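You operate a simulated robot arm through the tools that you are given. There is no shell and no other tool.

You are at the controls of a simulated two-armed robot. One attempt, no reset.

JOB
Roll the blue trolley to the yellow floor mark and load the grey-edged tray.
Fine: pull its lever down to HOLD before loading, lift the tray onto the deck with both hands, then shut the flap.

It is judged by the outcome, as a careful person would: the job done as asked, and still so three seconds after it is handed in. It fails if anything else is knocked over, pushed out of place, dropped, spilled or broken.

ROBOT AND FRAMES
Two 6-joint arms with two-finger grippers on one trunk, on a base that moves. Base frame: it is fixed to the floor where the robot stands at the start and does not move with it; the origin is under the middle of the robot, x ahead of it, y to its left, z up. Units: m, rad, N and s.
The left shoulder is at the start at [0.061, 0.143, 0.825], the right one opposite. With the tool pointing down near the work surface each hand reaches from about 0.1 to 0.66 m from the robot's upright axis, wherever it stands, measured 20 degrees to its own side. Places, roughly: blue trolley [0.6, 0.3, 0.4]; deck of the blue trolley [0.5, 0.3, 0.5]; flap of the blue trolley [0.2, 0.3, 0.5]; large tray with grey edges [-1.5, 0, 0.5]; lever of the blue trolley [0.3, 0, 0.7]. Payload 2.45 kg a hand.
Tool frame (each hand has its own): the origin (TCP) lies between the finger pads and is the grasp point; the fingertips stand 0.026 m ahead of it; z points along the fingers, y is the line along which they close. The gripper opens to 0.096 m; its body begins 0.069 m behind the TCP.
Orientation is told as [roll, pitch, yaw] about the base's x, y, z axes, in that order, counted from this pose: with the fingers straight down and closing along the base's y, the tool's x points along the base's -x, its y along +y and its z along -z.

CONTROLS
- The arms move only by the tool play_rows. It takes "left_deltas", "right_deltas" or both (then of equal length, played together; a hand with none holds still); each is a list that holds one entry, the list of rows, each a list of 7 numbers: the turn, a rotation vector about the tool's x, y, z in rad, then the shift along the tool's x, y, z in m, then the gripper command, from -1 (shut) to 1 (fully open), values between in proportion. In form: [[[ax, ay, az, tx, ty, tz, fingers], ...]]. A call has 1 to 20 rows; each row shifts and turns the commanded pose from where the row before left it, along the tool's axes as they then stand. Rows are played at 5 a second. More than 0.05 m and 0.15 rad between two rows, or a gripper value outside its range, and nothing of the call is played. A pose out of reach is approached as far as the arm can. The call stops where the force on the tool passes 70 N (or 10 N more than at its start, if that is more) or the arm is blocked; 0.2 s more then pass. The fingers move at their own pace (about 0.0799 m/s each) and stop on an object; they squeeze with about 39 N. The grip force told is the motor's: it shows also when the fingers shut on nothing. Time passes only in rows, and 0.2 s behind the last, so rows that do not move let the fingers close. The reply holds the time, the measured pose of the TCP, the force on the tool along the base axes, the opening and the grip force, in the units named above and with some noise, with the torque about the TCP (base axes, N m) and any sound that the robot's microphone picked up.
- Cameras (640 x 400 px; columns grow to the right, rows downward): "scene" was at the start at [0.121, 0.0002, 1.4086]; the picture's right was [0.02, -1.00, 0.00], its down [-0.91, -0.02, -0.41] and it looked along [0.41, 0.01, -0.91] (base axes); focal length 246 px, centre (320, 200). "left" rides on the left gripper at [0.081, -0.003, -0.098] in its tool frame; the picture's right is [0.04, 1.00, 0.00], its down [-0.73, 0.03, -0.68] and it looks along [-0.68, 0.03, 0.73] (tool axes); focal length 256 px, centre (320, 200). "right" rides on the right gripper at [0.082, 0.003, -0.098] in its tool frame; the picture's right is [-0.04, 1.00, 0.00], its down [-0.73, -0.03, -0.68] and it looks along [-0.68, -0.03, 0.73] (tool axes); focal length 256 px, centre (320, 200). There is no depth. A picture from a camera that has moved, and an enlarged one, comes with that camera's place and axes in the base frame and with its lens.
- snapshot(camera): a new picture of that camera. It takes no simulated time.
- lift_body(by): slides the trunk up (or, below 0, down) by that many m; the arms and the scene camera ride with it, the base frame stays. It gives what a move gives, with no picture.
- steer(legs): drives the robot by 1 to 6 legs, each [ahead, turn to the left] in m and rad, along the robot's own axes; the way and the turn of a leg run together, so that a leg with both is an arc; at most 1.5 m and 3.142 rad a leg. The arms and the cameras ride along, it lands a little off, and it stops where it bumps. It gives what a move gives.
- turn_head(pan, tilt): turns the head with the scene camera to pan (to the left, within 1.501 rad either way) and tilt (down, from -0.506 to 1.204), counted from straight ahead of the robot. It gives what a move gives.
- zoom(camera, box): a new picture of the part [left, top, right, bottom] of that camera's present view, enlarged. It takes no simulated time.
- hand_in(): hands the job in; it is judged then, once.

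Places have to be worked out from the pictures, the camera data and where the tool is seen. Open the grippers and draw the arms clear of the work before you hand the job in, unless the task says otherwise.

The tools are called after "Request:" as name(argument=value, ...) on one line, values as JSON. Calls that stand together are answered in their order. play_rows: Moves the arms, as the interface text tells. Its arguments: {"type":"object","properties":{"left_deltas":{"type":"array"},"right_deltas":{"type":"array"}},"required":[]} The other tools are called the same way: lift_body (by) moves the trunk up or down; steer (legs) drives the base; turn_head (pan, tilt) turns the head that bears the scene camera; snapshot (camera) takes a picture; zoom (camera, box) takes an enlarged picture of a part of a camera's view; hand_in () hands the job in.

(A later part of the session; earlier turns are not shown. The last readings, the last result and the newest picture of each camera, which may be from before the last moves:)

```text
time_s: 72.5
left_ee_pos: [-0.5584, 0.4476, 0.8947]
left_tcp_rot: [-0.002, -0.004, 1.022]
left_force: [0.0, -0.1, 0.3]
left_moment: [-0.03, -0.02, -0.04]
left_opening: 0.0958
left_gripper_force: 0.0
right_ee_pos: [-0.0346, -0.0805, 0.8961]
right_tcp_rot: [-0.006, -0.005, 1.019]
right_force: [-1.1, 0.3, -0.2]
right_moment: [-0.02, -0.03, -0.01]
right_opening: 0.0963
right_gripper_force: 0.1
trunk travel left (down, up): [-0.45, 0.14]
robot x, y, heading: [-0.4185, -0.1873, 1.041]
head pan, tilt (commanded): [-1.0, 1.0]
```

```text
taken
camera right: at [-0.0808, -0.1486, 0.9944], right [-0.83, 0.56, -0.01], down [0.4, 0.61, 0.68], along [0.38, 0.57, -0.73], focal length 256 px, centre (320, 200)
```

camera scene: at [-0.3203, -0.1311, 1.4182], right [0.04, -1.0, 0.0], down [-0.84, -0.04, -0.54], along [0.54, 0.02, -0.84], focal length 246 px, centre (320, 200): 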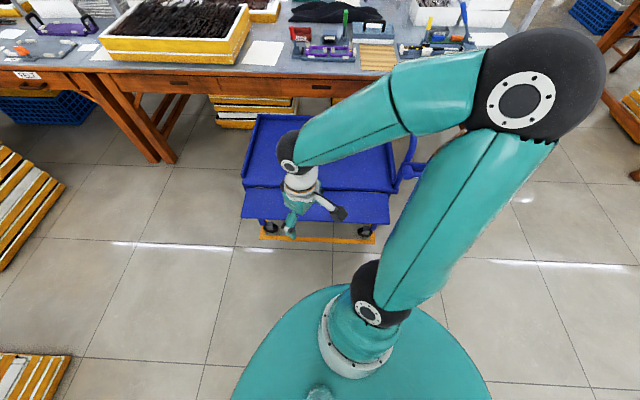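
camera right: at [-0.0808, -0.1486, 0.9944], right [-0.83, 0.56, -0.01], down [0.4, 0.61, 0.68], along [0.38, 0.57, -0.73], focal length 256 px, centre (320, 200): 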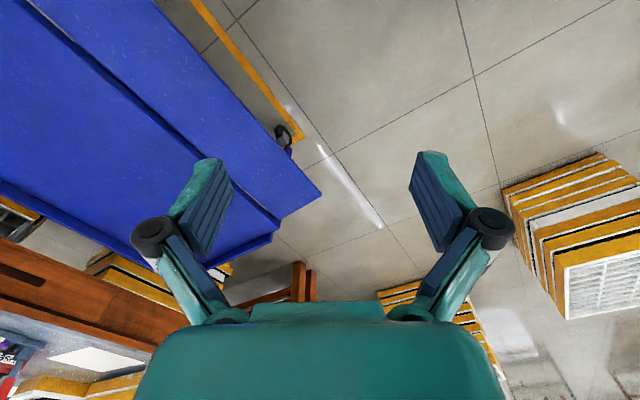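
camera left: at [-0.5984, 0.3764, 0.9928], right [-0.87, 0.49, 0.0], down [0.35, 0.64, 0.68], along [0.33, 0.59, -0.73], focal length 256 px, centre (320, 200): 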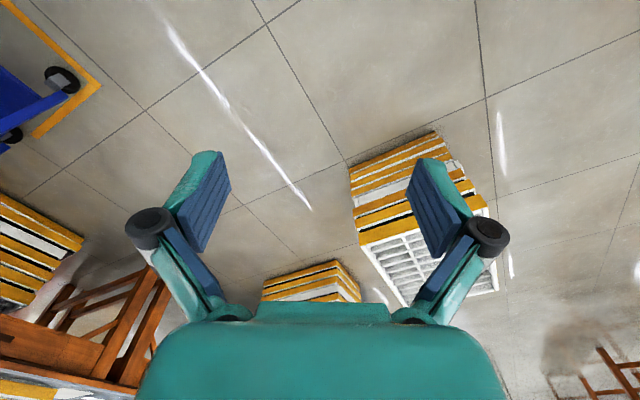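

The crate stack with the "TEST" tray (grey-edged top tray) stands at about (-1.48,-0.06), top ≈0.43–0.5, slightly rotated. I still don't know what blocked the turn, so I'll look to the robot's right-rear side too.

Request:
turn_head(pan=-1.5, tilt=0.9)

Request:
snapshot(camera="scene")

Request:
turn_head(pan=1.5, tilt=1.2)

Request:
snapshot(camera="scene")

```text
time_s: 73.4
left_ee_pos: [-0.5587, 0.4473, 0.8949]
left_tcp_rot: [-0.001, -0.002, 1.022]
left_force: [0.5, -0.2, 0.1]
left_moment: [0.01, -0.01, -0.02]
left_opening: 0.0959
left_gripper_force: 0.1
right_ee_pos: [-0.0344, -0.082, 0.8979]
right_tcp_rot: [-0.007, -0.005, 1.021]
right_force: [-0.2, -0.6, -0.1]
right_moment: [-0.02, -0.02, 0.03]
right_opening: 0.096
right_gripper_force: 0.3
trunk travel left (down, up): [-0.45, 0.14]
robot x, y, heading: [-0.416, -0.1876, 1.04]
head pan, tilt (commanded): [-1.499, 0.901]
```

```text
taken
camera scene: at [-0.3222, -0.1674, 1.4255], right [-0.44, -0.9, 0.0], down [-0.7, 0.35, -0.62], along [0.56, -0.27, -0.78], focal length 246 px, centre (320, 200)
```

scene: 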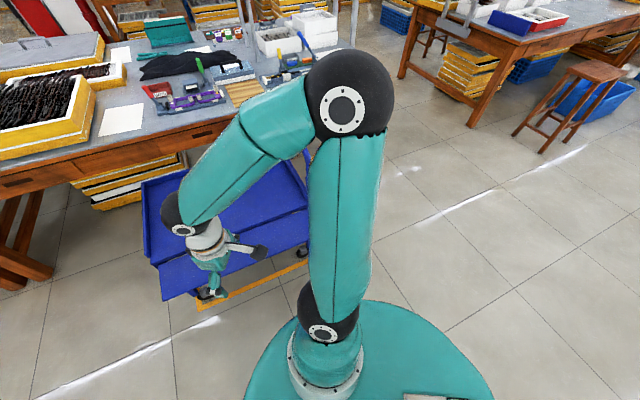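

```text
time_s: 76.0
left_ee_pos: [-0.5583, 0.4465, 0.895]
left_tcp_rot: [-0.001, -0.004, 1.025]
left_force: [-0.1, -0.1, -0.6]
left_moment: [0.01, -0.01, 0.0]
left_opening: 0.0961
left_gripper_force: 0.0
right_ee_pos: [-0.0355, -0.0826, 0.8955]
right_tcp_rot: [-0.004, -0.004, 1.02]
right_force: [-0.1, -0.1, 0.5]
right_moment: [0.02, 0.01, 0.0]
right_opening: 0.0961
right_gripper_force: 0.0
trunk travel left (down, up): [-0.45, 0.14]
robot x, y, heading: [-0.4184, -0.1855, 1.04]
head pan, tilt (commanded): [1.499, 1.201]
```

```text
taken
camera scene: at [-0.436, -0.1025, 1.4057], right [0.57, 0.82, 0.0], down [0.77, -0.53, -0.36], along [-0.3, 0.2, -0.93], focal length 246 px, centre (320, 200)
```

scene: 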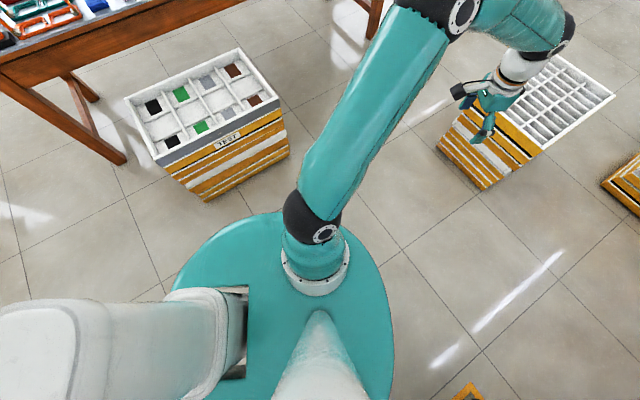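

Nothing visible nearby explains the block, and the area behind-right is still unseen. I'll turn back to the right (the way I came) and beyond, so the head can view that hidden sector.

Request:
steer(legs=[[0, -1.04]])

Request:
steer(legs=[[0, -0.6]])

Request:
turn_head(pan=-1.5, tilt=0.8)

Request:
snapshot(camera="scene")

```text
time_s: 79.0
left_ee_pos: [0.0123, 0.3005, 0.8955]
left_tcp_rot: [0.0, -0.003, 0.085]
left_force: [0.0, 0.4, 0.6]
left_moment: [0.01, 0.02, -0.01]
left_opening: 0.0961
left_gripper_force: 0.1
right_ee_pos: [-0.1027, -0.4359, 0.8974]
right_tcp_rot: [-0.007, -0.006, 0.08]
right_force: [0.5, 0.4, 0.6]
right_moment: [-0.02, 0.01, -0.01]
right_opening: 0.0959
right_gripper_force: 0.0
trunk travel left (down, up): [-0.45, 0.14]
robot x, y, heading: [-0.4179, -0.1522, 0.1]
head pan, tilt (commanded): [1.499, 1.201]
stopped in leg 1: the robot was blocked; the commanded pose is now the measured one
```

```text
time_s: 81.2
left_ee_pos: [0.1923, -0.022, 0.895]
left_tcp_rot: [-0.002, -0.004, -0.517]
left_force: [-0.1, 0.1, -0.1]
left_moment: [0.04, 0.04, 0.01]
left_opening: 0.0959
left_gripper_force: 0.1
right_ee_pos: [-0.3213, -0.5621, 0.8974]
right_tcp_rot: [-0.006, -0.004, -0.519]
right_force: [-0.2, -0.1, -0.3]
right_moment: [-0.01, -0.02, 0.03]
right_opening: 0.0961
right_gripper_force: 0.1
trunk travel left (down, up): [-0.45, 0.14]
robot x, y, heading: [-0.4122, -0.1345, -0.508]
head pan, tilt (commanded): [1.499, 1.201]
```

```text
time_s: 83.8
left_ee_pos: [0.191, -0.0228, 0.8955]
left_tcp_rot: [-0.002, -0.003, -0.516]
left_force: [0.3, -0.3, 0.0]
left_moment: [-0.05, 0.03, -0.01]
left_opening: 0.0959
left_gripper_force: 0.0
right_ee_pos: [-0.3203, -0.5623, 0.8976]
right_tcp_rot: [-0.004, -0.007, -0.518]
right_force: [-1.0, 0.0, 0.1]
right_moment: [-0.01, -0.03, 0.01]
right_opening: 0.096
right_gripper_force: 0.1
trunk travel left (down, up): [-0.45, 0.14]
robot x, y, heading: [-0.41, -0.1327, -0.507]
head pan, tilt (commanded): [-1.499, 0.799]
```

```text
taken
camera scene: at [-0.3928, -0.2365, 1.4334], right [-0.91, 0.42, 0.0], down [0.3, 0.65, -0.7], along [-0.29, -0.63, -0.72], focal length 246 px, centre (320, 200)
```

scene: 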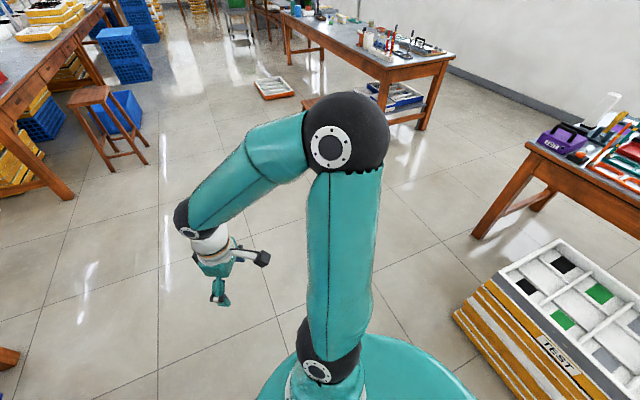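

The hidden sector is empty floor, so no object was bumped; the block may stem from long turns. I'll keep turning right toward the tray in smaller legs.

Request:
steer(legs=[[0, -0.5], [0, -0.5]])

Request:
turn_head(pan=-0.8, tilt=0.8)

Request:
snapshot(camera="scene")

```text
time_s: 87.4
left_ee_pos: [0.0145, -0.5784, 0.8972]
left_tcp_rot: [0.0, -0.002, -1.501]
left_force: [-0.6, 0.0, -0.3]
left_moment: [0.04, 0.02, 0.0]
left_opening: 0.0957
left_gripper_force: 0.1
right_ee_pos: [-0.7204, -0.4534, 0.8981]
right_tcp_rot: [-0.004, -0.004, -1.5]
right_force: [0.0, -0.1, -0.5]
right_moment: [-0.01, 0.02, 0.03]
right_opening: 0.0961
right_gripper_force: 0.1
trunk travel left (down, up): [-0.45, 0.14]
robot x, y, heading: [-0.3787, -0.1352, -1.498]
head pan, tilt (commanded): [-1.499, 0.799]
stopped in leg 2: the robot was blocked; the commanded pose is now the measured one
```

```text
time_s: 88.5
left_ee_pos: [0.0159, -0.5779, 0.8979]
left_tcp_rot: [-0.002, -0.004, -1.499]
left_force: [-0.3, -0.3, 1.1]
left_moment: [-0.01, 0.02, -0.01]
left_opening: 0.0958
left_gripper_force: 0.0
right_ee_pos: [-0.7186, -0.4529, 0.8979]
right_tcp_rot: [-0.006, -0.004, -1.499]
right_force: [-0.5, -0.5, 0.3]
right_moment: [-0.05, 0.02, -0.01]
right_opening: 0.096
right_gripper_force: 0.1
trunk travel left (down, up): [-0.45, 0.14]
robot x, y, heading: [-0.3773, -0.135, -1.497]
head pan, tilt (commanded): [-0.799, 0.799]
```

```text
taken
camera scene: at [-0.4259, -0.2564, 1.4334], right [-0.75, 0.66, 0.0], down [0.47, 0.54, -0.7], along [-0.46, -0.52, -0.72], focal length 246 px, centre (320, 200)
```

scene: 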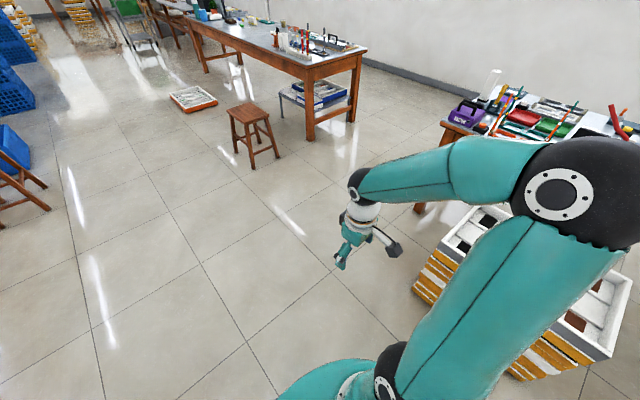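

No contact is visible; I keep turning right in small legs toward the tray, watching the result.

Request:
steer(legs=[[0, -0.4]])

Request:
steer(legs=[[0, -0.4]])

Request:
turn_head(pan=-0.6, tilt=0.9)

Request:
snapshot(camera="scene")

```text
time_s: 90.2
left_ee_pos: [-0.187, -0.6938, 0.8968]
left_tcp_rot: [-0.001, -0.004, -1.901]
left_force: [0.4, 0.5, -0.1]
left_moment: [0.02, 0.02, 0.02]
left_opening: 0.096
left_gripper_force: 0.0
right_ee_pos: [-0.8148, -0.2916, 0.8991]
right_tcp_rot: [-0.006, -0.006, -1.9]
right_force: [-0.1, 0.4, 0.3]
right_moment: [-0.01, 0.04, 0.01]
right_opening: 0.096
right_gripper_force: 0.1
trunk travel left (down, up): [-0.45, 0.14]
robot x, y, heading: [-0.3637, -0.1374, -1.889]
head pan, tilt (commanded): [-0.799, 0.799]
```

```text
time_s: 91.9
left_ee_pos: [-0.4171, -0.7174, 0.8972]
left_tcp_rot: [-0.002, -0.003, -2.299]
left_force: [-0.5, 0.6, 0.0]
left_moment: [0.01, -0.02, 0.01]
left_opening: 0.0958
left_gripper_force: 0.0
right_ee_pos: [-0.8397, -0.1053, 0.8987]
right_tcp_rot: [-0.006, -0.004, -2.298]
right_force: [-0.4, -0.7, -0.1]
right_moment: [-0.03, 0.02, -0.01]
right_opening: 0.0962
right_gripper_force: 0.0
trunk travel left (down, up): [-0.45, 0.14]
robot x, y, heading: [-0.3497, -0.1429, -2.295]
head pan, tilt (commanded): [-0.799, 0.799]
```

```text
time_s: 92.7
left_ee_pos: [-0.4168, -0.7168, 0.8985]
left_tcp_rot: [-0.002, -0.003, -2.297]
left_force: [0.2, 0.2, 0.8]
left_moment: [0.0, 0.0, 0.01]
left_opening: 0.0959
left_gripper_force: 0.1
right_ee_pos: [-0.8385, -0.1046, 0.8999]
right_tcp_rot: [-0.007, -0.005, -2.297]
right_force: [0.1, -0.1, -0.1]
right_moment: [0.02, -0.02, -0.02]
right_opening: 0.096
right_gripper_force: 0.0
trunk travel left (down, up): [-0.45, 0.14]
robot x, y, heading: [-0.3509, -0.1458, -2.285]
head pan, tilt (commanded): [-0.6, 0.901]
```

```text
taken
camera scene: at [-0.4644, -0.2099, 1.4255], right [-0.25, 0.97, 0.0], down [0.76, 0.2, -0.62], along [-0.6, -0.15, -0.78], focal length 246 px, centre (320, 200)
```

scene: 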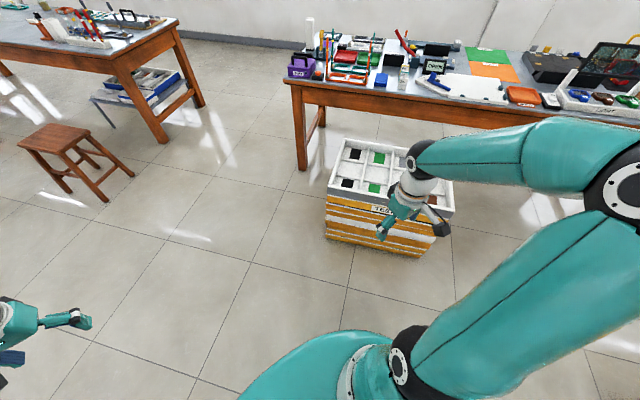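

Now turning the last ~0.8 rad to face the tray squarely.

Request:
steer(legs=[[0, -0.4]])

Request:
steer(legs=[[0, -0.4]])

Request:
turn_head(pan=0, tilt=0.8)

Request:
snapshot(camera="scene")

Request:
zoom(camera="scene", box=[200, 80, 460, 260])

```text
time_s: 94.4
left_ee_pos: [-0.6362, -0.6482, 0.8988]
left_tcp_rot: [0.0, -0.003, -2.697]
left_force: [0.9, 0.7, -0.9]
left_moment: [0.0, -0.01, -0.01]
left_opening: 0.0958
left_gripper_force: 0.0
right_ee_pos: [-0.7884, 0.08, 0.8988]
right_tcp_rot: [-0.005, -0.004, -2.697]
right_force: [-0.5, 0.8, -0.1]
right_moment: [0.0, 0.01, 0.02]
right_opening: 0.0959
right_gripper_force: 0.0
trunk travel left (down, up): [-0.45, 0.14]
robot x, y, heading: [-0.3529, -0.1579, -2.687]
head pan, tilt (commanded): [-0.6, 0.901]
```

```text
time_s: 96.1
left_ee_pos: [-0.8054, -0.4978, 0.8993]
left_tcp_rot: [-0.002, -0.003, -3.095]
left_force: [-0.4, 0.0, -0.6]
left_moment: [0.01, -0.03, 0.0]
left_opening: 0.0962
left_gripper_force: 0.1
right_ee_pos: [-0.6626, 0.2309, 0.8997]
right_tcp_rot: [-0.005, -0.004, -3.093]
right_force: [0.1, 0.0, 0.4]
right_moment: [-0.03, 0.02, -0.01]
right_opening: 0.0959
right_gripper_force: 0.1
trunk travel left (down, up): [-0.45, 0.14]
robot x, y, heading: [-0.3489, -0.1713, -3.089]
head pan, tilt (commanded): [-0.6, 0.901]
```

```text
time_s: 97.1
left_ee_pos: [-0.8067, -0.4978, 0.8989]
left_tcp_rot: [-0.001, -0.003, -3.095]
left_force: [-0.9, 0.1, -0.9]
left_moment: [-0.01, 0.0, 0.02]
left_opening: 0.096
left_gripper_force: 0.1
right_ee_pos: [-0.6638, 0.2317, 0.8982]
right_tcp_rot: [-0.005, -0.005, -3.095]
right_force: [0.4, 0.0, -0.3]
right_moment: [0.01, -0.03, 0.0]
right_opening: 0.0958
right_gripper_force: 0.1
trunk travel left (down, up): [-0.45, 0.14]
robot x, y, heading: [-0.35, -0.1711, -3.087]
head pan, tilt (commanded): [0.0, 0.799]
```

```text
taken
camera scene: at [-0.4898, -0.1807, 1.4333], right [-0.06, 1.0, 0.0], down [0.72, 0.04, -0.7], along [-0.7, -0.04, -0.72], focal length 246 px, centre (320, 200)
```

scene: 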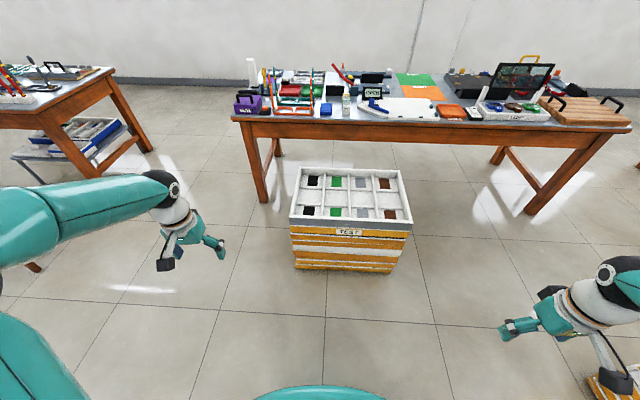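

```text
2.22 times, centred on (330, 170) of scene
camera zoom: at [-0.4898, -0.1807, 1.4333], right [-0.06, 1.0, 0.0], down [0.72, 0.04, -0.7], along [-0.7, -0.04, -0.72], focal length 546 px, centre (298, 267)
```

zoom: 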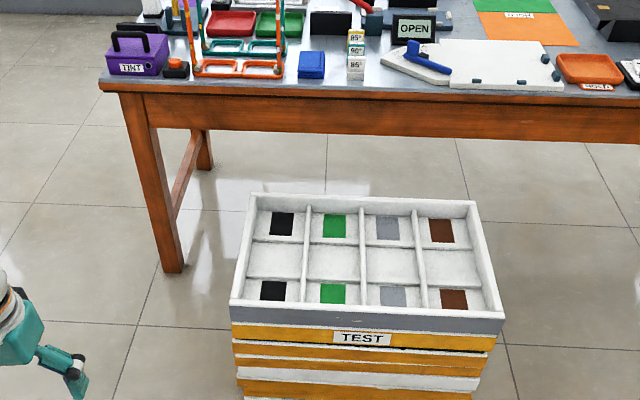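

The grey-edged tray sits atop the crate stack: roughly x -1.27 to -1.67, y -0.38 to 0.225, top z≈0.5, nearly square to the axes. I'll approach in steps: shift right (toward +y) slightly and drive closer.

Request:
steer(legs=[[0, -0.21], [0.42, 0], [0, 0.15]])

Request:
turn_head(pan=0, tilt=1.0)

Request:
snapshot(camera="scene")

Request:
zoom(camera="scene", box=[180, 100, 480, 300])

```text
time_s: 101.2
left_ee_pos: [-1.2395, -0.4064, 0.8995]
left_tcp_rot: [-0.003, -0.003, 3.124]
left_force: [-0.5, 0.4, -1.2]
left_moment: [0.01, -0.03, -0.02]
left_opening: 0.0958
left_gripper_force: 0.1
right_ee_pos: [-1.052, 0.3155, 0.9008]
right_tcp_rot: [-0.005, -0.006, 3.126]
right_force: [-0.8, 0.3, -0.4]
right_moment: [0.03, 0.0, 0.02]
right_opening: 0.0961
right_gripper_force: 0.1
trunk travel left (down, up): [-0.45, 0.14]
robot x, y, heading: [-0.7645, -0.1012, 3.133]
head pan, tilt (commanded): [0.0, 0.799]
```

```text
time_s: 102.0
left_ee_pos: [-1.2404, -0.4055, 0.8983]
left_tcp_rot: [0.001, -0.004, 3.128]
left_force: [-0.2, -0.2, 0.3]
left_moment: [-0.02, 0.01, 0.04]
left_opening: 0.0959
left_gripper_force: 0.0
right_ee_pos: [-1.052, 0.3149, 0.9001]
right_tcp_rot: [-0.005, -0.004, 3.126]
right_force: [0.4, 0.4, 0.3]
right_moment: [-0.03, -0.01, 0.02]
right_opening: 0.0962
right_gripper_force: 0.1
trunk travel left (down, up): [-0.45, 0.14]
robot x, y, heading: [-0.7633, -0.0996, 3.131]
head pan, tilt (commanded): [0.0, 1.0]
```

```text
taken
camera scene: at [-0.8937, -0.099, 1.4183], right [0.01, 1.0, 0.0], down [0.84, -0.01, -0.54], along [-0.54, 0.0, -0.84], focal length 246 px, centre (320, 200)
```

scene: 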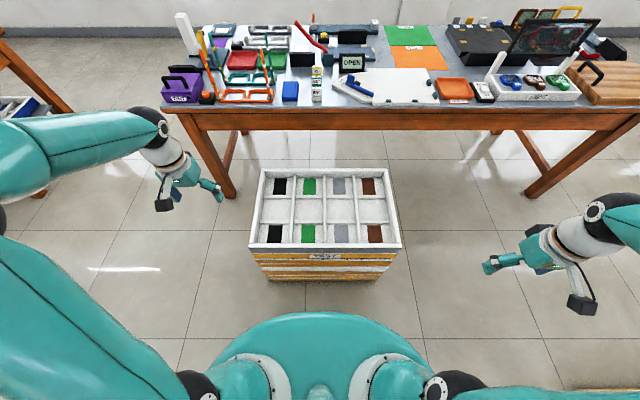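

```text
2.00 times, centred on (330, 200) of scene
camera zoom: at [-0.8937, -0.099, 1.4183], right [0.01, 1.0, 0.0], down [0.84, -0.01, -0.54], along [-0.54, 0.0, -0.84], focal length 492 px, centre (300, 200)
```

zoom: 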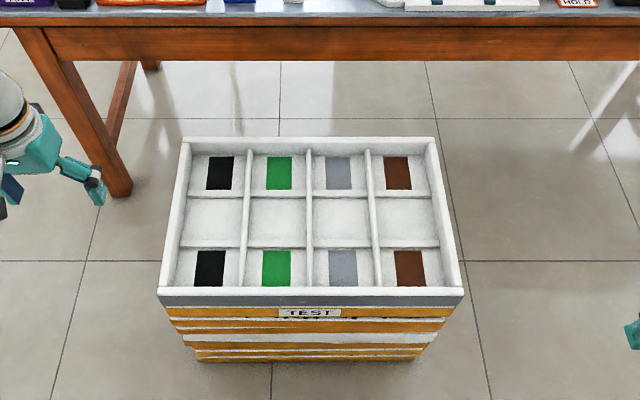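

Tray refined: x -1.258 to -1.647, y -0.376 to 0.222, rim z≈0.516, bottom ≈0.45; the empty middle cells at the ends are centred at x≈-1.44 — a good grip spot. I'll drive 0.15 m closer with a slight shift.

Request:
steer(legs=[[0, -0.12], [0.15, 0], [0, 0.13]])

Request:
turn_head(pan=0, tilt=1.1)

Request:
snapshot(camera="scene")

Request:
snapshot(camera="left")

Request:
snapshot(camera="right")

```text
time_s: 104.6
left_ee_pos: [-1.3833, -0.3917, 0.8995]
left_tcp_rot: [-0.002, -0.004, 3.139]
left_force: [1.0, -0.7, 0.4]
left_moment: [0.05, 0.02, 0.03]
left_opening: 0.0963
left_gripper_force: 0.1
right_ee_pos: [-1.2052, 0.3306, 0.9006]
right_tcp_rot: [-0.005, -0.005, 3.138]
right_force: [0.1, 0.3, -0.3]
right_moment: [0.02, 0.0, 0.01]
right_opening: 0.0958
right_gripper_force: 0.0
trunk travel left (down, up): [-0.45, 0.14]
robot x, y, heading: [-0.9145, -0.07, -3.134]
head pan, tilt (commanded): [0.0, 1.0]
```

```text
time_s: 105.3
left_ee_pos: [-1.3864, -0.3919, 0.8999]
left_tcp_rot: [-0.002, -0.003, 3.138]
left_force: [-0.1, 0.2, -0.2]
left_moment: [-0.04, 0.01, 0.03]
left_opening: 0.0963
left_gripper_force: 0.0
right_ee_pos: [-1.2047, 0.33, 0.901]
right_tcp_rot: [-0.004, -0.005, 3.137]
right_force: [0.4, 0.8, -0.3]
right_moment: [0.02, -0.02, -0.03]
right_opening: 0.0959
right_gripper_force: 0.1
trunk travel left (down, up): [-0.45, 0.14]
robot x, y, heading: [-0.9171, -0.073, -3.137]
head pan, tilt (commanded): [0.0, 1.1]
```

```text
taken
camera scene: at [-1.0364, -0.0755, 1.4116], right [0.0, 1.0, 0.0], down [0.89, 0.0, -0.45], along [-0.45, 0.0, -0.89], focal length 246 px, centre (320, 200)
```

scene: 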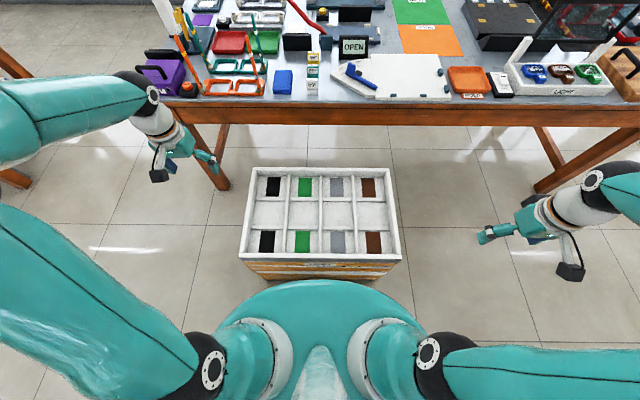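

```text
taken
camera left: at [-1.3033, -0.3872, 0.9975], right [0.04, -1.0, 0.0], down [-0.73, -0.03, 0.68], along [-0.68, -0.02, -0.73], focal length 256 px, centre (320, 200)
```

left: 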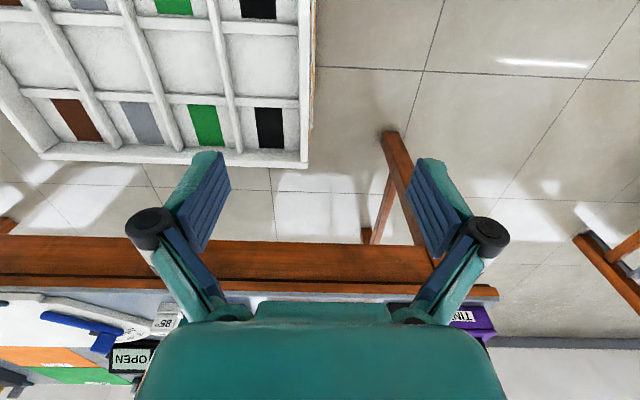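

```text
taken
camera right: at [-1.124, 0.327, 0.999], right [-0.04, -1.0, 0.0], down [-0.73, 0.03, 0.68], along [-0.68, 0.03, -0.73], focal length 256 px, centre (320, 200)
```

right: 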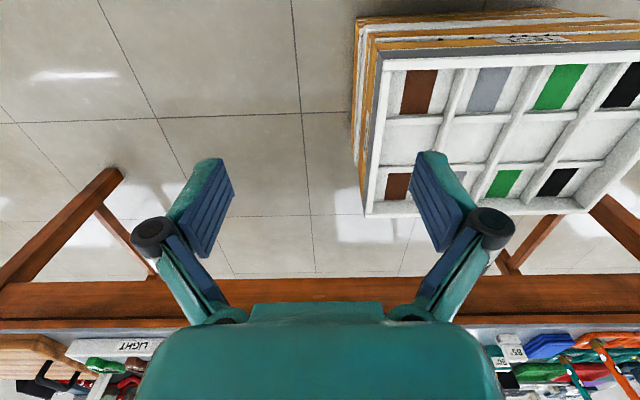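

Robot is well placed at (-0.917,-0.073), facing -x. I bring both open hands over the middle of the tray's end walls (left y≈-0.368, right y≈0.218, x≈-1.445) at z≈0.62.

Request:
play_rows(left_deltas=[[[0, 0, 0, -0.0073, -0.003, 0.035, 1], [0, 0, 0, -0.0073, -0.003, 0.035, 1], [0, 0, 0, -0.0073, -0.003, 0.035, 1], [0, 0, 0, -0.0073, -0.003, 0.035, 1], [0, 0, 0, -0.0073, -0.003, 0.035, 1], [0, 0, 0, -0.0073, -0.003, 0.035, 1], [0, 0, 0, -0.0073, -0.003, 0.035, 1], [0, 0, 0, -0.0073, -0.003, 0.035, 1], [0, 0, 0, 0, 0, 0, 1]]], right_deltas=[[[0, 0, 0, -0.03, 0.014, 0.035, 1], [0, 0, 0, -0.03, 0.014, 0.035, 1], [0, 0, 0, -0.03, 0.014, 0.035, 1], [0, 0, 0, -0.03, 0.014, 0.035, 1], [0, 0, 0, -0.03, 0.014, 0.035, 1], [0, 0, 0, -0.03, 0.014, 0.035, 1], [0, 0, 0, -0.03, 0.014, 0.035, 1], [0, 0, 0, -0.03, 0.014, 0.035, 1], [0, 0, 0, 0, 0, 0, 1]]])

Request:
snapshot(camera="left")

Request:
snapshot(camera="right")

Request:
snapshot(camera="scene")

```text
time_s: 107.3
left_ee_pos: [-1.4451, -0.3686, 0.6206]
left_tcp_rot: [-0.002, -0.002, 3.138]
left_force: [-0.9, -0.2, -0.5]
left_moment: [0.0, 0.0, 0.0]
left_opening: 0.0961
left_gripper_force: 0.1
right_ee_pos: [-1.4478, 0.219, 0.6221]
right_tcp_rot: [-0.005, -0.005, 3.139]
right_force: [-0.5, 0.1, -0.6]
right_moment: [0.04, -0.01, -0.01]
right_opening: 0.0959
right_gripper_force: 0.1
trunk travel left (down, up): [-0.45, 0.14]
robot x, y, heading: [-0.9108, -0.0719, -3.139]
head pan, tilt (commanded): [0.0, 1.1]
```

```text
taken
camera left: at [-1.3629, -0.3634, 0.7181], right [0.04, -1.0, 0.0], down [-0.73, -0.03, 0.68], along [-0.68, -0.02, -0.73], focal length 256 px, centre (320, 200)
```

left: 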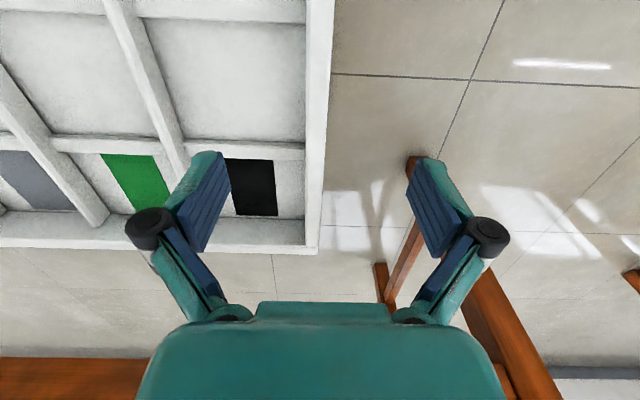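

```text
taken
camera right: at [-1.3665, 0.2158, 0.7201], right [-0.04, -1.0, 0.0], down [-0.73, 0.03, 0.68], along [-0.68, 0.03, -0.73], focal length 256 px, centre (320, 200)
```

right: 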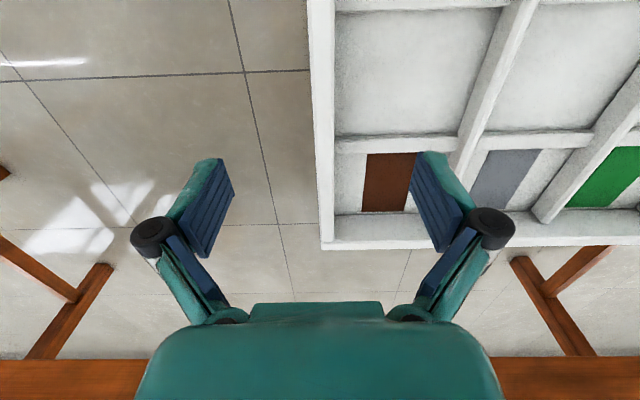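

```text
taken
camera scene: at [-1.0364, -0.0756, 1.4117], right [0.0, 1.0, 0.0], down [0.89, 0.0, -0.45], along [-0.45, 0.0, -0.89], focal length 246 px, centre (320, 200)
```

scene: 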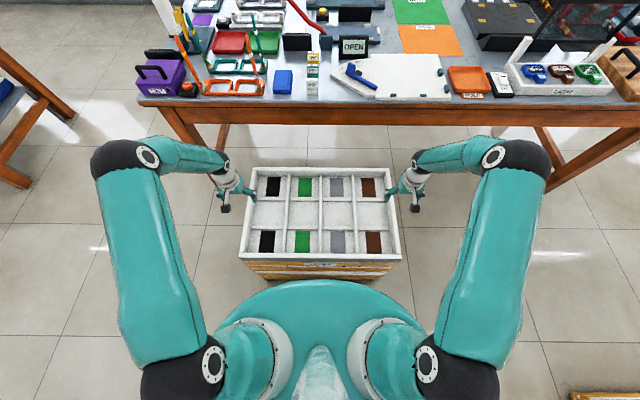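

Both walls are nearly centred between the open fingers (offset ~3 mm), over the empty middle cells. I lower both hands to z≈0.508, then close.

Request:
play_rows(left_deltas=[[[0, 0, 0, 0, -0.003, 0.03, 1], [0, 0, 0, 0, 0, 0.03, 1], [0, 0, 0, 0, 0, 0.03, 1], [0, 0, 0, 0, 0, 0.022, 1], [0, 0, 0, 0, 0, 0, 1]]], right_deltas=[[[0, 0, 0, 0, 0.003, 0.03, 1], [0, 0, 0, 0, 0, 0.03, 1], [0, 0, 0, 0, 0, 0.03, 1], [0, 0, 0, 0, 0, 0.022, 1], [0, 0, 0, 0, 0, 0, 1]]])

Request:
snapshot(camera="left")

Request:
snapshot(camera="right")

```text
time_s: 108.5
left_ee_pos: [-1.4433, -0.3647, 0.5078]
left_tcp_rot: [0.0, -0.002, 3.139]
left_force: [0.0, -0.1, -0.6]
left_moment: [0.0, -0.02, 0.0]
left_opening: 0.0962
left_gripper_force: 0.1
right_ee_pos: [-1.4479, 0.2176, 0.5087]
right_tcp_rot: [-0.006, -0.004, 3.138]
right_force: [1.0, 0.4, 0.9]
right_moment: [0.0, -0.01, 0.0]
right_opening: 0.0959
right_gripper_force: 0.0
trunk travel left (down, up): [-0.45, 0.14]
robot x, y, heading: [-0.9137, -0.0778, -3.136]
head pan, tilt (commanded): [0.0, 1.1]
```

```text
taken
camera left: at [-1.3624, -0.36, 0.6051], right [0.04, -1.0, 0.0], down [-0.73, -0.03, 0.68], along [-0.68, -0.02, -0.73], focal length 256 px, centre (320, 200)
```

left: 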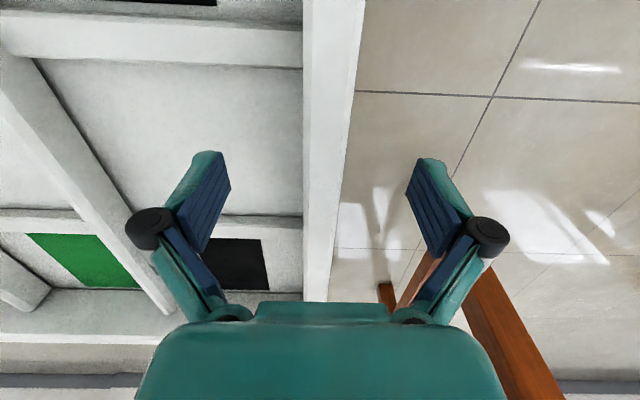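

```text
taken
camera right: at [-1.3665, 0.2139, 0.6072], right [-0.04, -1.0, -0.01], down [-0.73, 0.03, 0.68], along [-0.68, 0.03, -0.73], focal length 256 px, centre (320, 200)
```

right: 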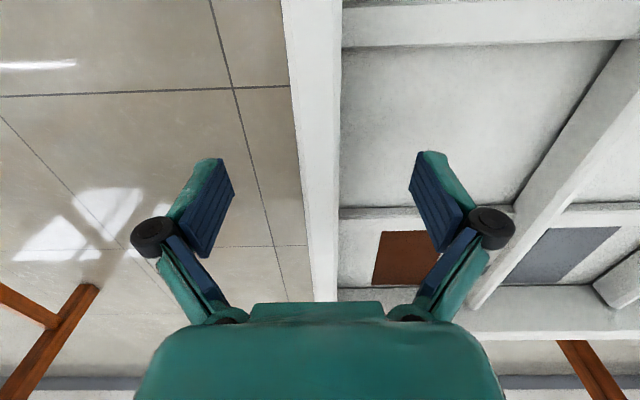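

The end walls are centred between the fingers with no contact. I go 5 mm deeper and close both grippers on the walls.

Request:
play_rows(left_deltas=[[[0, 0, 0, 0, 0, 0.005, 1], [0, 0, 0, 0, 0, 0, 0.4], [0, 0, 0, 0, 0, 0, -0.2], [0, 0, 0, 0, 0, 0, -0.6], [0, 0, 0, 0, 0, 0, -1], [0, 0, 0, 0, 0, 0, -1], [0, 0, 0, 0, 0, 0, -1]]], right_deltas=[[[0, 0, 0, 0, 0, 0.005, 1], [0, 0, 0, 0, 0, 0, 0.4], [0, 0, 0, 0, 0, 0, -0.2], [0, 0, 0, 0, 0, 0, -0.6], [0, 0, 0, 0, 0, 0, -1], [0, 0, 0, 0, 0, 0, -1], [0, 0, 0, 0, 0, 0, -1]]])

Request:
snapshot(camera="left")

Request:
snapshot(camera="right")

```text
time_s: 110.1
left_ee_pos: [-1.4449, -0.3632, 0.5035]
left_tcp_rot: [-0.001, -0.002, 3.139]
left_force: [-0.2, -3.1, 0.0]
left_moment: [-0.07, 0.1, -0.18]
left_opening: 0.0177
left_gripper_force: 39.0
right_ee_pos: [-1.4476, 0.2164, 0.5037]
right_tcp_rot: [-0.005, -0.003, 3.138]
right_force: [-0.8, 1.3, 0.4]
right_moment: [0.06, 0.03, -0.26]
right_opening: 0.0176
right_gripper_force: 39.4
trunk travel left (down, up): [-0.45, 0.14]
robot x, y, heading: [-0.9156, -0.0747, -3.137]
head pan, tilt (commanded): [0.0, 1.1]
```

```text
taken
camera left: at [-1.3624, -0.3605, 0.6006], right [0.04, -1.0, 0.0], down [-0.73, -0.03, 0.68], along [-0.68, -0.02, -0.73], focal length 256 px, centre (320, 200)
```

left: 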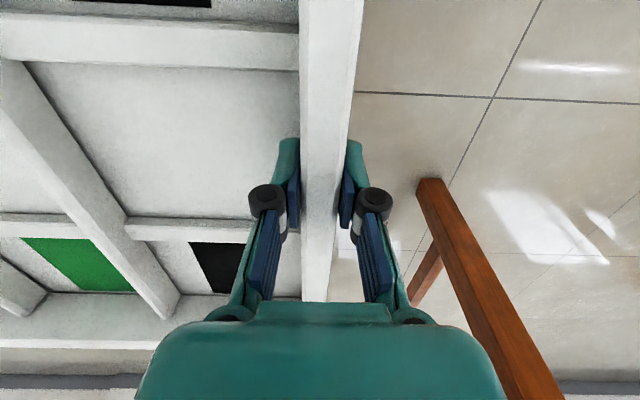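

```text
taken
camera right: at [-1.3667, 0.214, 0.6025], right [-0.04, -1.0, -0.01], down [-0.73, 0.03, 0.68], along [-0.68, 0.03, -0.73], focal length 256 px, centre (320, 200)
```

right: 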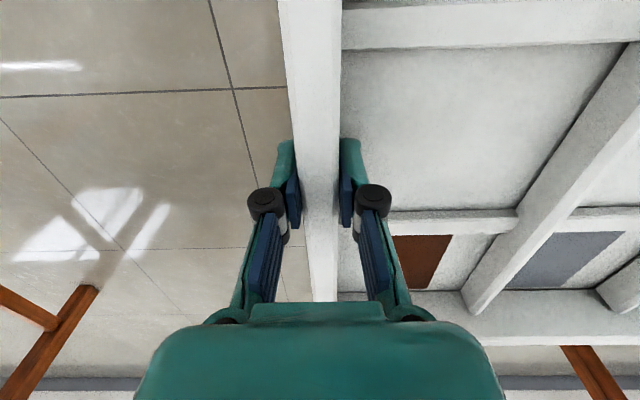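

Both hands hold the walls (opening 0.0177 each). I lift slowly, 3 cm at first, watching the load and whether the tray stays level.

Request:
play_rows(left_deltas=[[[0, 0, 0, 0, 0, -0.005, -1], [0, 0, 0, 0, 0, -0.008, -1], [0, 0, 0, 0, 0, -0.01, -1], [0, 0, 0, 0, 0, -0.01, -1], [0, 0, 0, 0, 0, 0, -1]]], right_deltas=[[[0, 0, 0, 0, 0, -0.005, -1], [0, 0, 0, 0, 0, -0.008, -1], [0, 0, 0, 0, 0, -0.01, -1], [0, 0, 0, 0, 0, -0.01, -1], [0, 0, 0, 0, 0, 0, -1]]])

Request:
snapshot(camera="scene")

Request:
snapshot(camera="left")

Request:
snapshot(camera="right")

```text
time_s: 111.3
left_ee_pos: [-1.4451, -0.3644, 0.536]
left_tcp_rot: [-0.002, -0.001, 3.139]
left_force: [0.9, -1.3, -3.8]
left_moment: [-0.05, -0.08, -0.16]
left_opening: 0.0177
left_gripper_force: 39.2
right_ee_pos: [-1.4475, 0.2185, 0.5368]
right_tcp_rot: [-0.005, -0.003, 3.139]
right_force: [-0.1, 0.8, -3.2]
right_moment: [0.02, 0.05, -0.18]
right_opening: 0.0177
right_gripper_force: 38.0
trunk travel left (down, up): [-0.45, 0.14]
robot x, y, heading: [-0.9131, -0.0736, -3.14]
head pan, tilt (commanded): [0.0, 1.1]
```

```text
taken
camera scene: at [-1.0377, -0.0756, 1.4115], right [0.0, 1.0, 0.0], down [0.89, 0.0, -0.45], along [-0.45, 0.0, -0.89], focal length 246 px, centre (320, 200)
```

scene: 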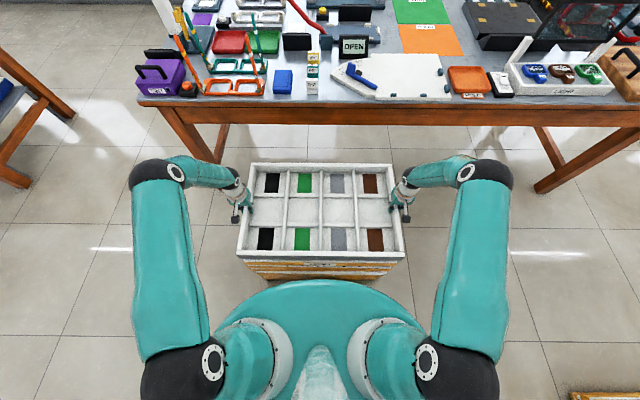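

```text
taken
camera left: at [-1.3628, -0.3601, 0.6332], right [0.04, -1.0, 0.0], down [-0.73, -0.03, 0.68], along [-0.68, -0.02, -0.73], focal length 256 px, centre (320, 200)
```

left: 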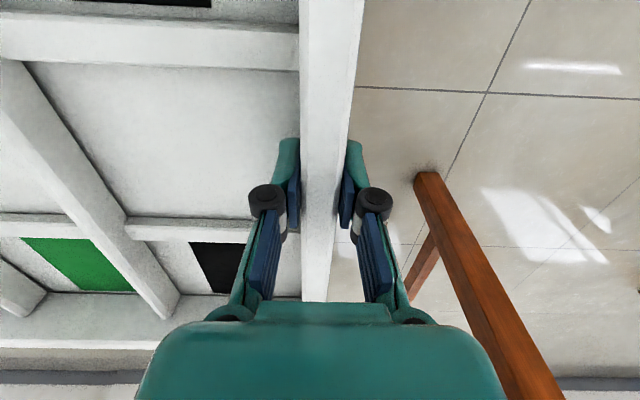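

```text
taken
camera right: at [-1.3668, 0.2145, 0.6353], right [-0.04, -1.0, 0.0], down [-0.73, 0.03, 0.68], along [-0.68, 0.03, -0.73], focal length 256 px, centre (320, 200)
```

right: 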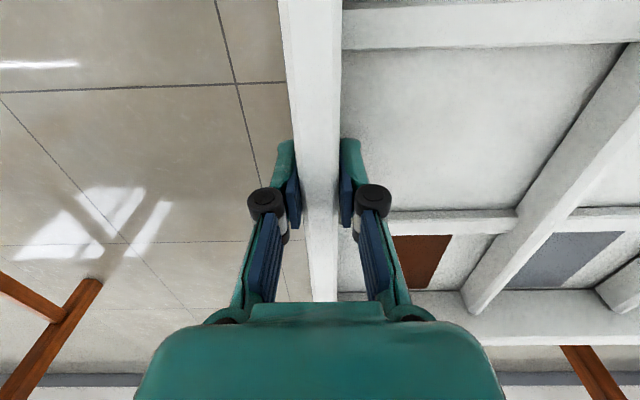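

The tray is light (~3.5 N per hand), level and clear of the crate. I lift another 6 cm, then back up away from the crates and desk.

Request:
play_rows(left_deltas=[[[0, 0, 0, 0, 0, -0.015, -1], [0, 0, 0, 0, 0, -0.02, -1], [0, 0, 0, 0, 0, -0.02, -1], [0, 0, 0, 0, 0, -0.015, -1], [0, 0, 0, 0, 0, 0, -1]]], right_deltas=[[[0, 0, 0, 0, 0, -0.015, -1], [0, 0, 0, 0, 0, -0.02, -1], [0, 0, 0, 0, 0, -0.02, -1], [0, 0, 0, 0, 0, -0.015, -1], [0, 0, 0, 0, 0, 0, -1]]])

Request:
steer(legs=[[-0.15, 0]])

Request:
snapshot(camera="scene")

```text
time_s: 112.5
left_ee_pos: [-1.4455, -0.3644, 0.6058]
left_tcp_rot: [-0.001, 0.0, 3.136]
left_force: [1.1, -0.3, -3.8]
left_moment: [-0.01, -0.21, -0.17]
left_opening: 0.0177
left_gripper_force: 38.7
right_ee_pos: [-1.4471, 0.2182, 0.6063]
right_tcp_rot: [-0.004, -0.003, 3.139]
right_force: [-0.6, 0.0, -2.8]
right_moment: [0.04, 0.15, -0.3]
right_opening: 0.0179
right_gripper_force: 38.8
trunk travel left (down, up): [-0.45, 0.14]
robot x, y, heading: [-0.9135, -0.0741, -3.14]
head pan, tilt (commanded): [0.0, 1.1]
```

```text
time_s: 113.9
left_ee_pos: [-1.2923, -0.3641, 0.6059]
left_tcp_rot: [-0.001, -0.003, 3.14]
left_force: [-0.1, 0.5, -2.6]
left_moment: [0.0, 0.01, -0.22]
left_opening: 0.018
left_gripper_force: 39.1
right_ee_pos: [-1.2952, 0.2188, 0.6083]
right_tcp_rot: [-0.005, -0.005, 3.137]
right_force: [-0.4, -0.2, -2.5]
right_moment: [0.01, -0.05, -0.25]
right_opening: 0.0176
right_gripper_force: 39.2
trunk travel left (down, up): [-0.45, 0.14]
robot x, y, heading: [-0.7591, -0.072, -3.138]
head pan, tilt (commanded): [0.0, 1.1]
```

```text
taken
camera scene: at [-0.8849, -0.0751, 1.4117], right [0.0, 1.0, 0.0], down [0.89, 0.0, -0.45], along [-0.45, 0.0, -0.89], focal length 246 px, centre (320, 200)
```

scene: 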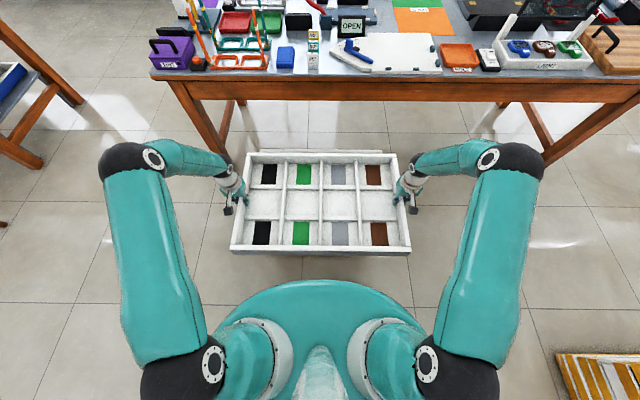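

The tray is held steadily. Before going on, I'm thinking about the handle: with the right hand on the tray's outer end, my right forearm would come very close to the trolley's handle bar when lowering, so gripping inner dividers may be safer. Let me zoom in to see how tall the dividers are.

Request:
zoom(camera="right", box=[320, 0, 640, 340])

Request:
zoom(camera="left", box=[0, 0, 320, 340])

Request:
zoom(camera="scene", box=[220, 130, 430, 270])

```text
1.18 times, centred on (480, 170) of right
camera zoom: at [-1.2146, 0.215, 0.7058], right [-0.04, -1.0, 0.0], down [-0.73, 0.03, 0.68], along [-0.68, 0.03, -0.73], focal length 301 px, centre (132, 235)
```

zoom: 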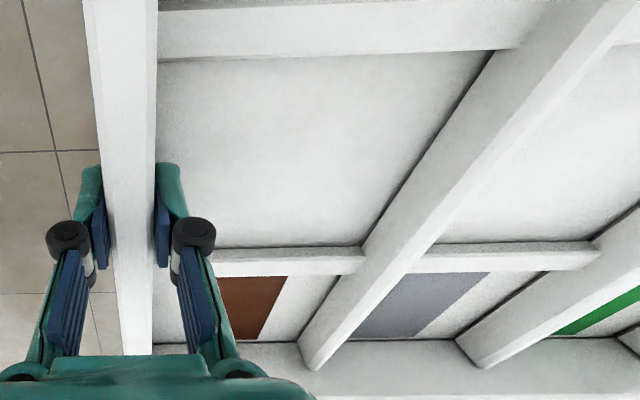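

```text
1.18 times, centred on (160, 170) of left
camera zoom: at [-1.2105, -0.3595, 0.7033], right [0.04, -1.0, 0.0], down [-0.73, -0.03, 0.68], along [-0.68, -0.02, -0.73], focal length 301 px, centre (508, 235)
```

zoom: 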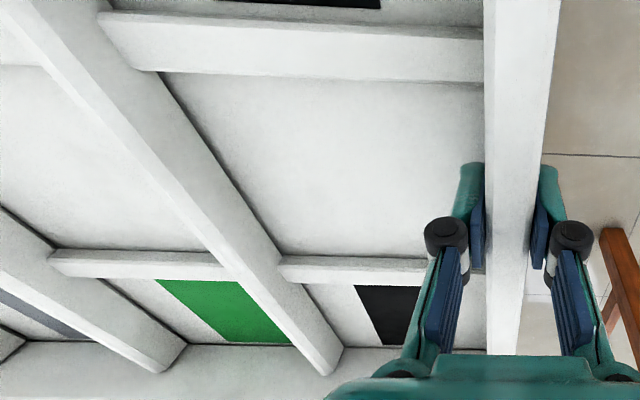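

```text
2.86 times, centred on (325, 200) of scene
camera zoom: at [-0.8849, -0.0751, 1.4117], right [0.0, 1.0, 0.0], down [0.89, 0.0, -0.45], along [-0.45, 0.0, -0.89], focal length 702 px, centre (306, 200)
```

zoom: 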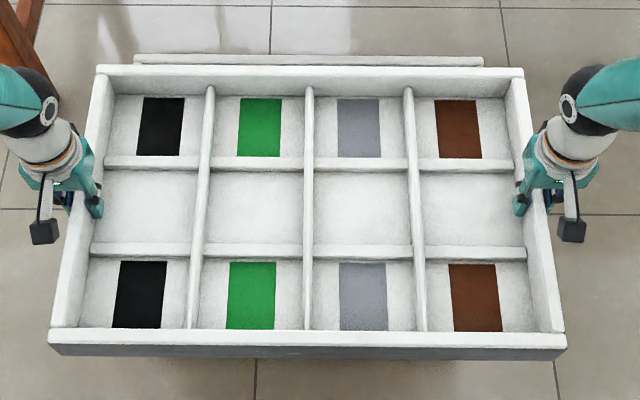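

The dividers are lower than the rim but grippable, and re-gripping the right hand further inside would keep my right forearm clear of the trolley handle. I'll return over the crates (ahead 0.153 m), set the tray back down exactly where it was, and move only the right hand to the inner divider.

Request:
steer(legs=[[0.153, 0]])

Request:
snapshot(camera="scene")

```text
time_s: 115.2
left_ee_pos: [-1.4458, -0.3639, 0.6047]
left_tcp_rot: [-0.003, 0.0, 3.138]
left_force: [0.7, 0.0, -3.8]
left_moment: [0.0, 0.03, -0.19]
left_opening: 0.0177
left_gripper_force: 39.1
right_ee_pos: [-1.4507, 0.2184, 0.6064]
right_tcp_rot: [-0.005, -0.001, 3.138]
right_force: [-1.2, 1.4, -2.7]
right_moment: [-0.02, -0.11, -0.25]
right_opening: 0.0177
right_gripper_force: 39.0
trunk travel left (down, up): [-0.45, 0.14]
robot x, y, heading: [-0.9163, -0.0746, -3.134]
head pan, tilt (commanded): [0.0, 1.1]
```

```text
taken
camera scene: at [-1.0409, -0.0757, 1.4113], right [0.0, 1.0, 0.0], down [0.89, 0.0, -0.45], along [-0.45, 0.0, -0.89], focal length 246 px, centre (320, 200)
```

scene: 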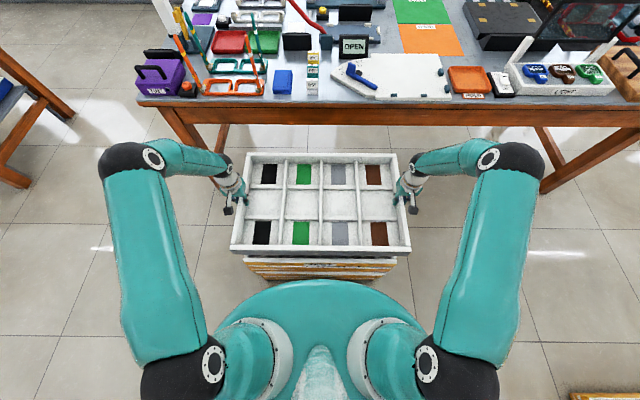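

The hands are within 2–3 mm of the original spot. I lower the tray back onto the crate slowly.

Request:
play_rows(left_deltas=[[[0, 0, 0, 0, 0, 0.02, -1], [0, 0, 0, 0, 0, 0.025, -1], [0, 0, 0, 0, 0, 0.025, -1], [0, 0, 0, 0, 0, 0.018, -1], [0, 0, 0, 0, 0, 0.007, -1], [0, 0, 0, 0, 0, 0.004, -1], [0, 0, 0, 0, 0, 0.002, -1], [0, 0, 0, 0, 0, 0, -1]]], right_deltas=[[[0, 0, 0, 0, 0, 0.02, -1], [0, 0, 0, 0, 0, 0.025, -1], [0, 0, 0, 0, 0, 0.025, -1], [0, 0, 0, 0, 0, 0.018, -1], [0, 0, 0, 0, 0, 0.007, -1], [0, 0, 0, 0, 0, 0.004, -1], [0, 0, 0, 0, 0, 0.002, -1], [0, 0, 0, 0, 0, 0, -1]]])

Request:
zoom(camera="scene", box=[220, 130, 430, 290])

```text
time_s: 117.0
left_ee_pos: [-1.4463, -0.3637, 0.5026]
left_tcp_rot: [-0.002, -0.002, 3.137]
left_force: [0.7, 8.8, -2.5]
left_moment: [0.22, -0.02, -0.1]
left_opening: 0.0178
left_gripper_force: 39.1
right_ee_pos: [-1.4496, 0.2173, 0.5075]
right_tcp_rot: [-0.007, -0.002, 3.14]
right_force: [-0.4, -9.1, -2.3]
right_moment: [-0.24, 0.04, -0.21]
right_opening: 0.0179
right_gripper_force: 39.1
trunk travel left (down, up): [-0.45, 0.14]
robot x, y, heading: [-0.916, -0.0727, -3.136]
head pan, tilt (commanded): [0.0, 1.1]
```

```text
2.50 times, centred on (325, 210) of scene
camera zoom: at [-1.0393, -0.0757, 1.4115], right [0.0, 1.0, 0.0], down [0.89, 0.0, -0.45], along [-0.45, 0.0, -0.89], focal length 615 px, centre (308, 175)
```

zoom: 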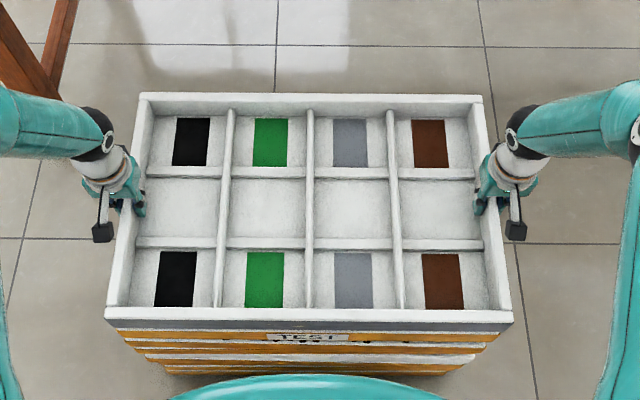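

Nearly set down (loads dropping). I lower a further few mm until it rests fully.

Request:
play_rows(left_deltas=[[[0, 0, 0, 0, 0, 0.002, -1], [0, 0, 0, 0, 0, 0.001, -1], [0, 0, 0, 0, 0, 0, -1]]], right_deltas=[[[0, 0, 0, 0, 0, 0.003, -1], [0, 0, 0, 0, 0, 0.002, -1], [0, 0, 0, 0, 0, 0, -1]]])

```text
time_s: 117.8
left_ee_pos: [-1.4454, -0.3627, 0.5036]
left_tcp_rot: [-0.002, -0.004, 3.137]
left_force: [-4.1, 13.7, 1.1]
left_moment: [0.3, -1.13, -0.06]
left_opening: 0.0178
left_gripper_force: 38.5
right_ee_pos: [-1.4501, 0.2185, 0.5051]
right_tcp_rot: [-0.006, -0.007, 3.137]
right_force: [2.6, -14.4, 21.7]
right_moment: [-0.4, -0.82, -0.11]
right_opening: 0.0177
right_gripper_force: 38.3
trunk travel left (down, up): [-0.45, 0.14]
robot x, y, heading: [-0.9165, -0.0724, -3.14]
head pan, tilt (commanded): [0.0, 1.1]
```

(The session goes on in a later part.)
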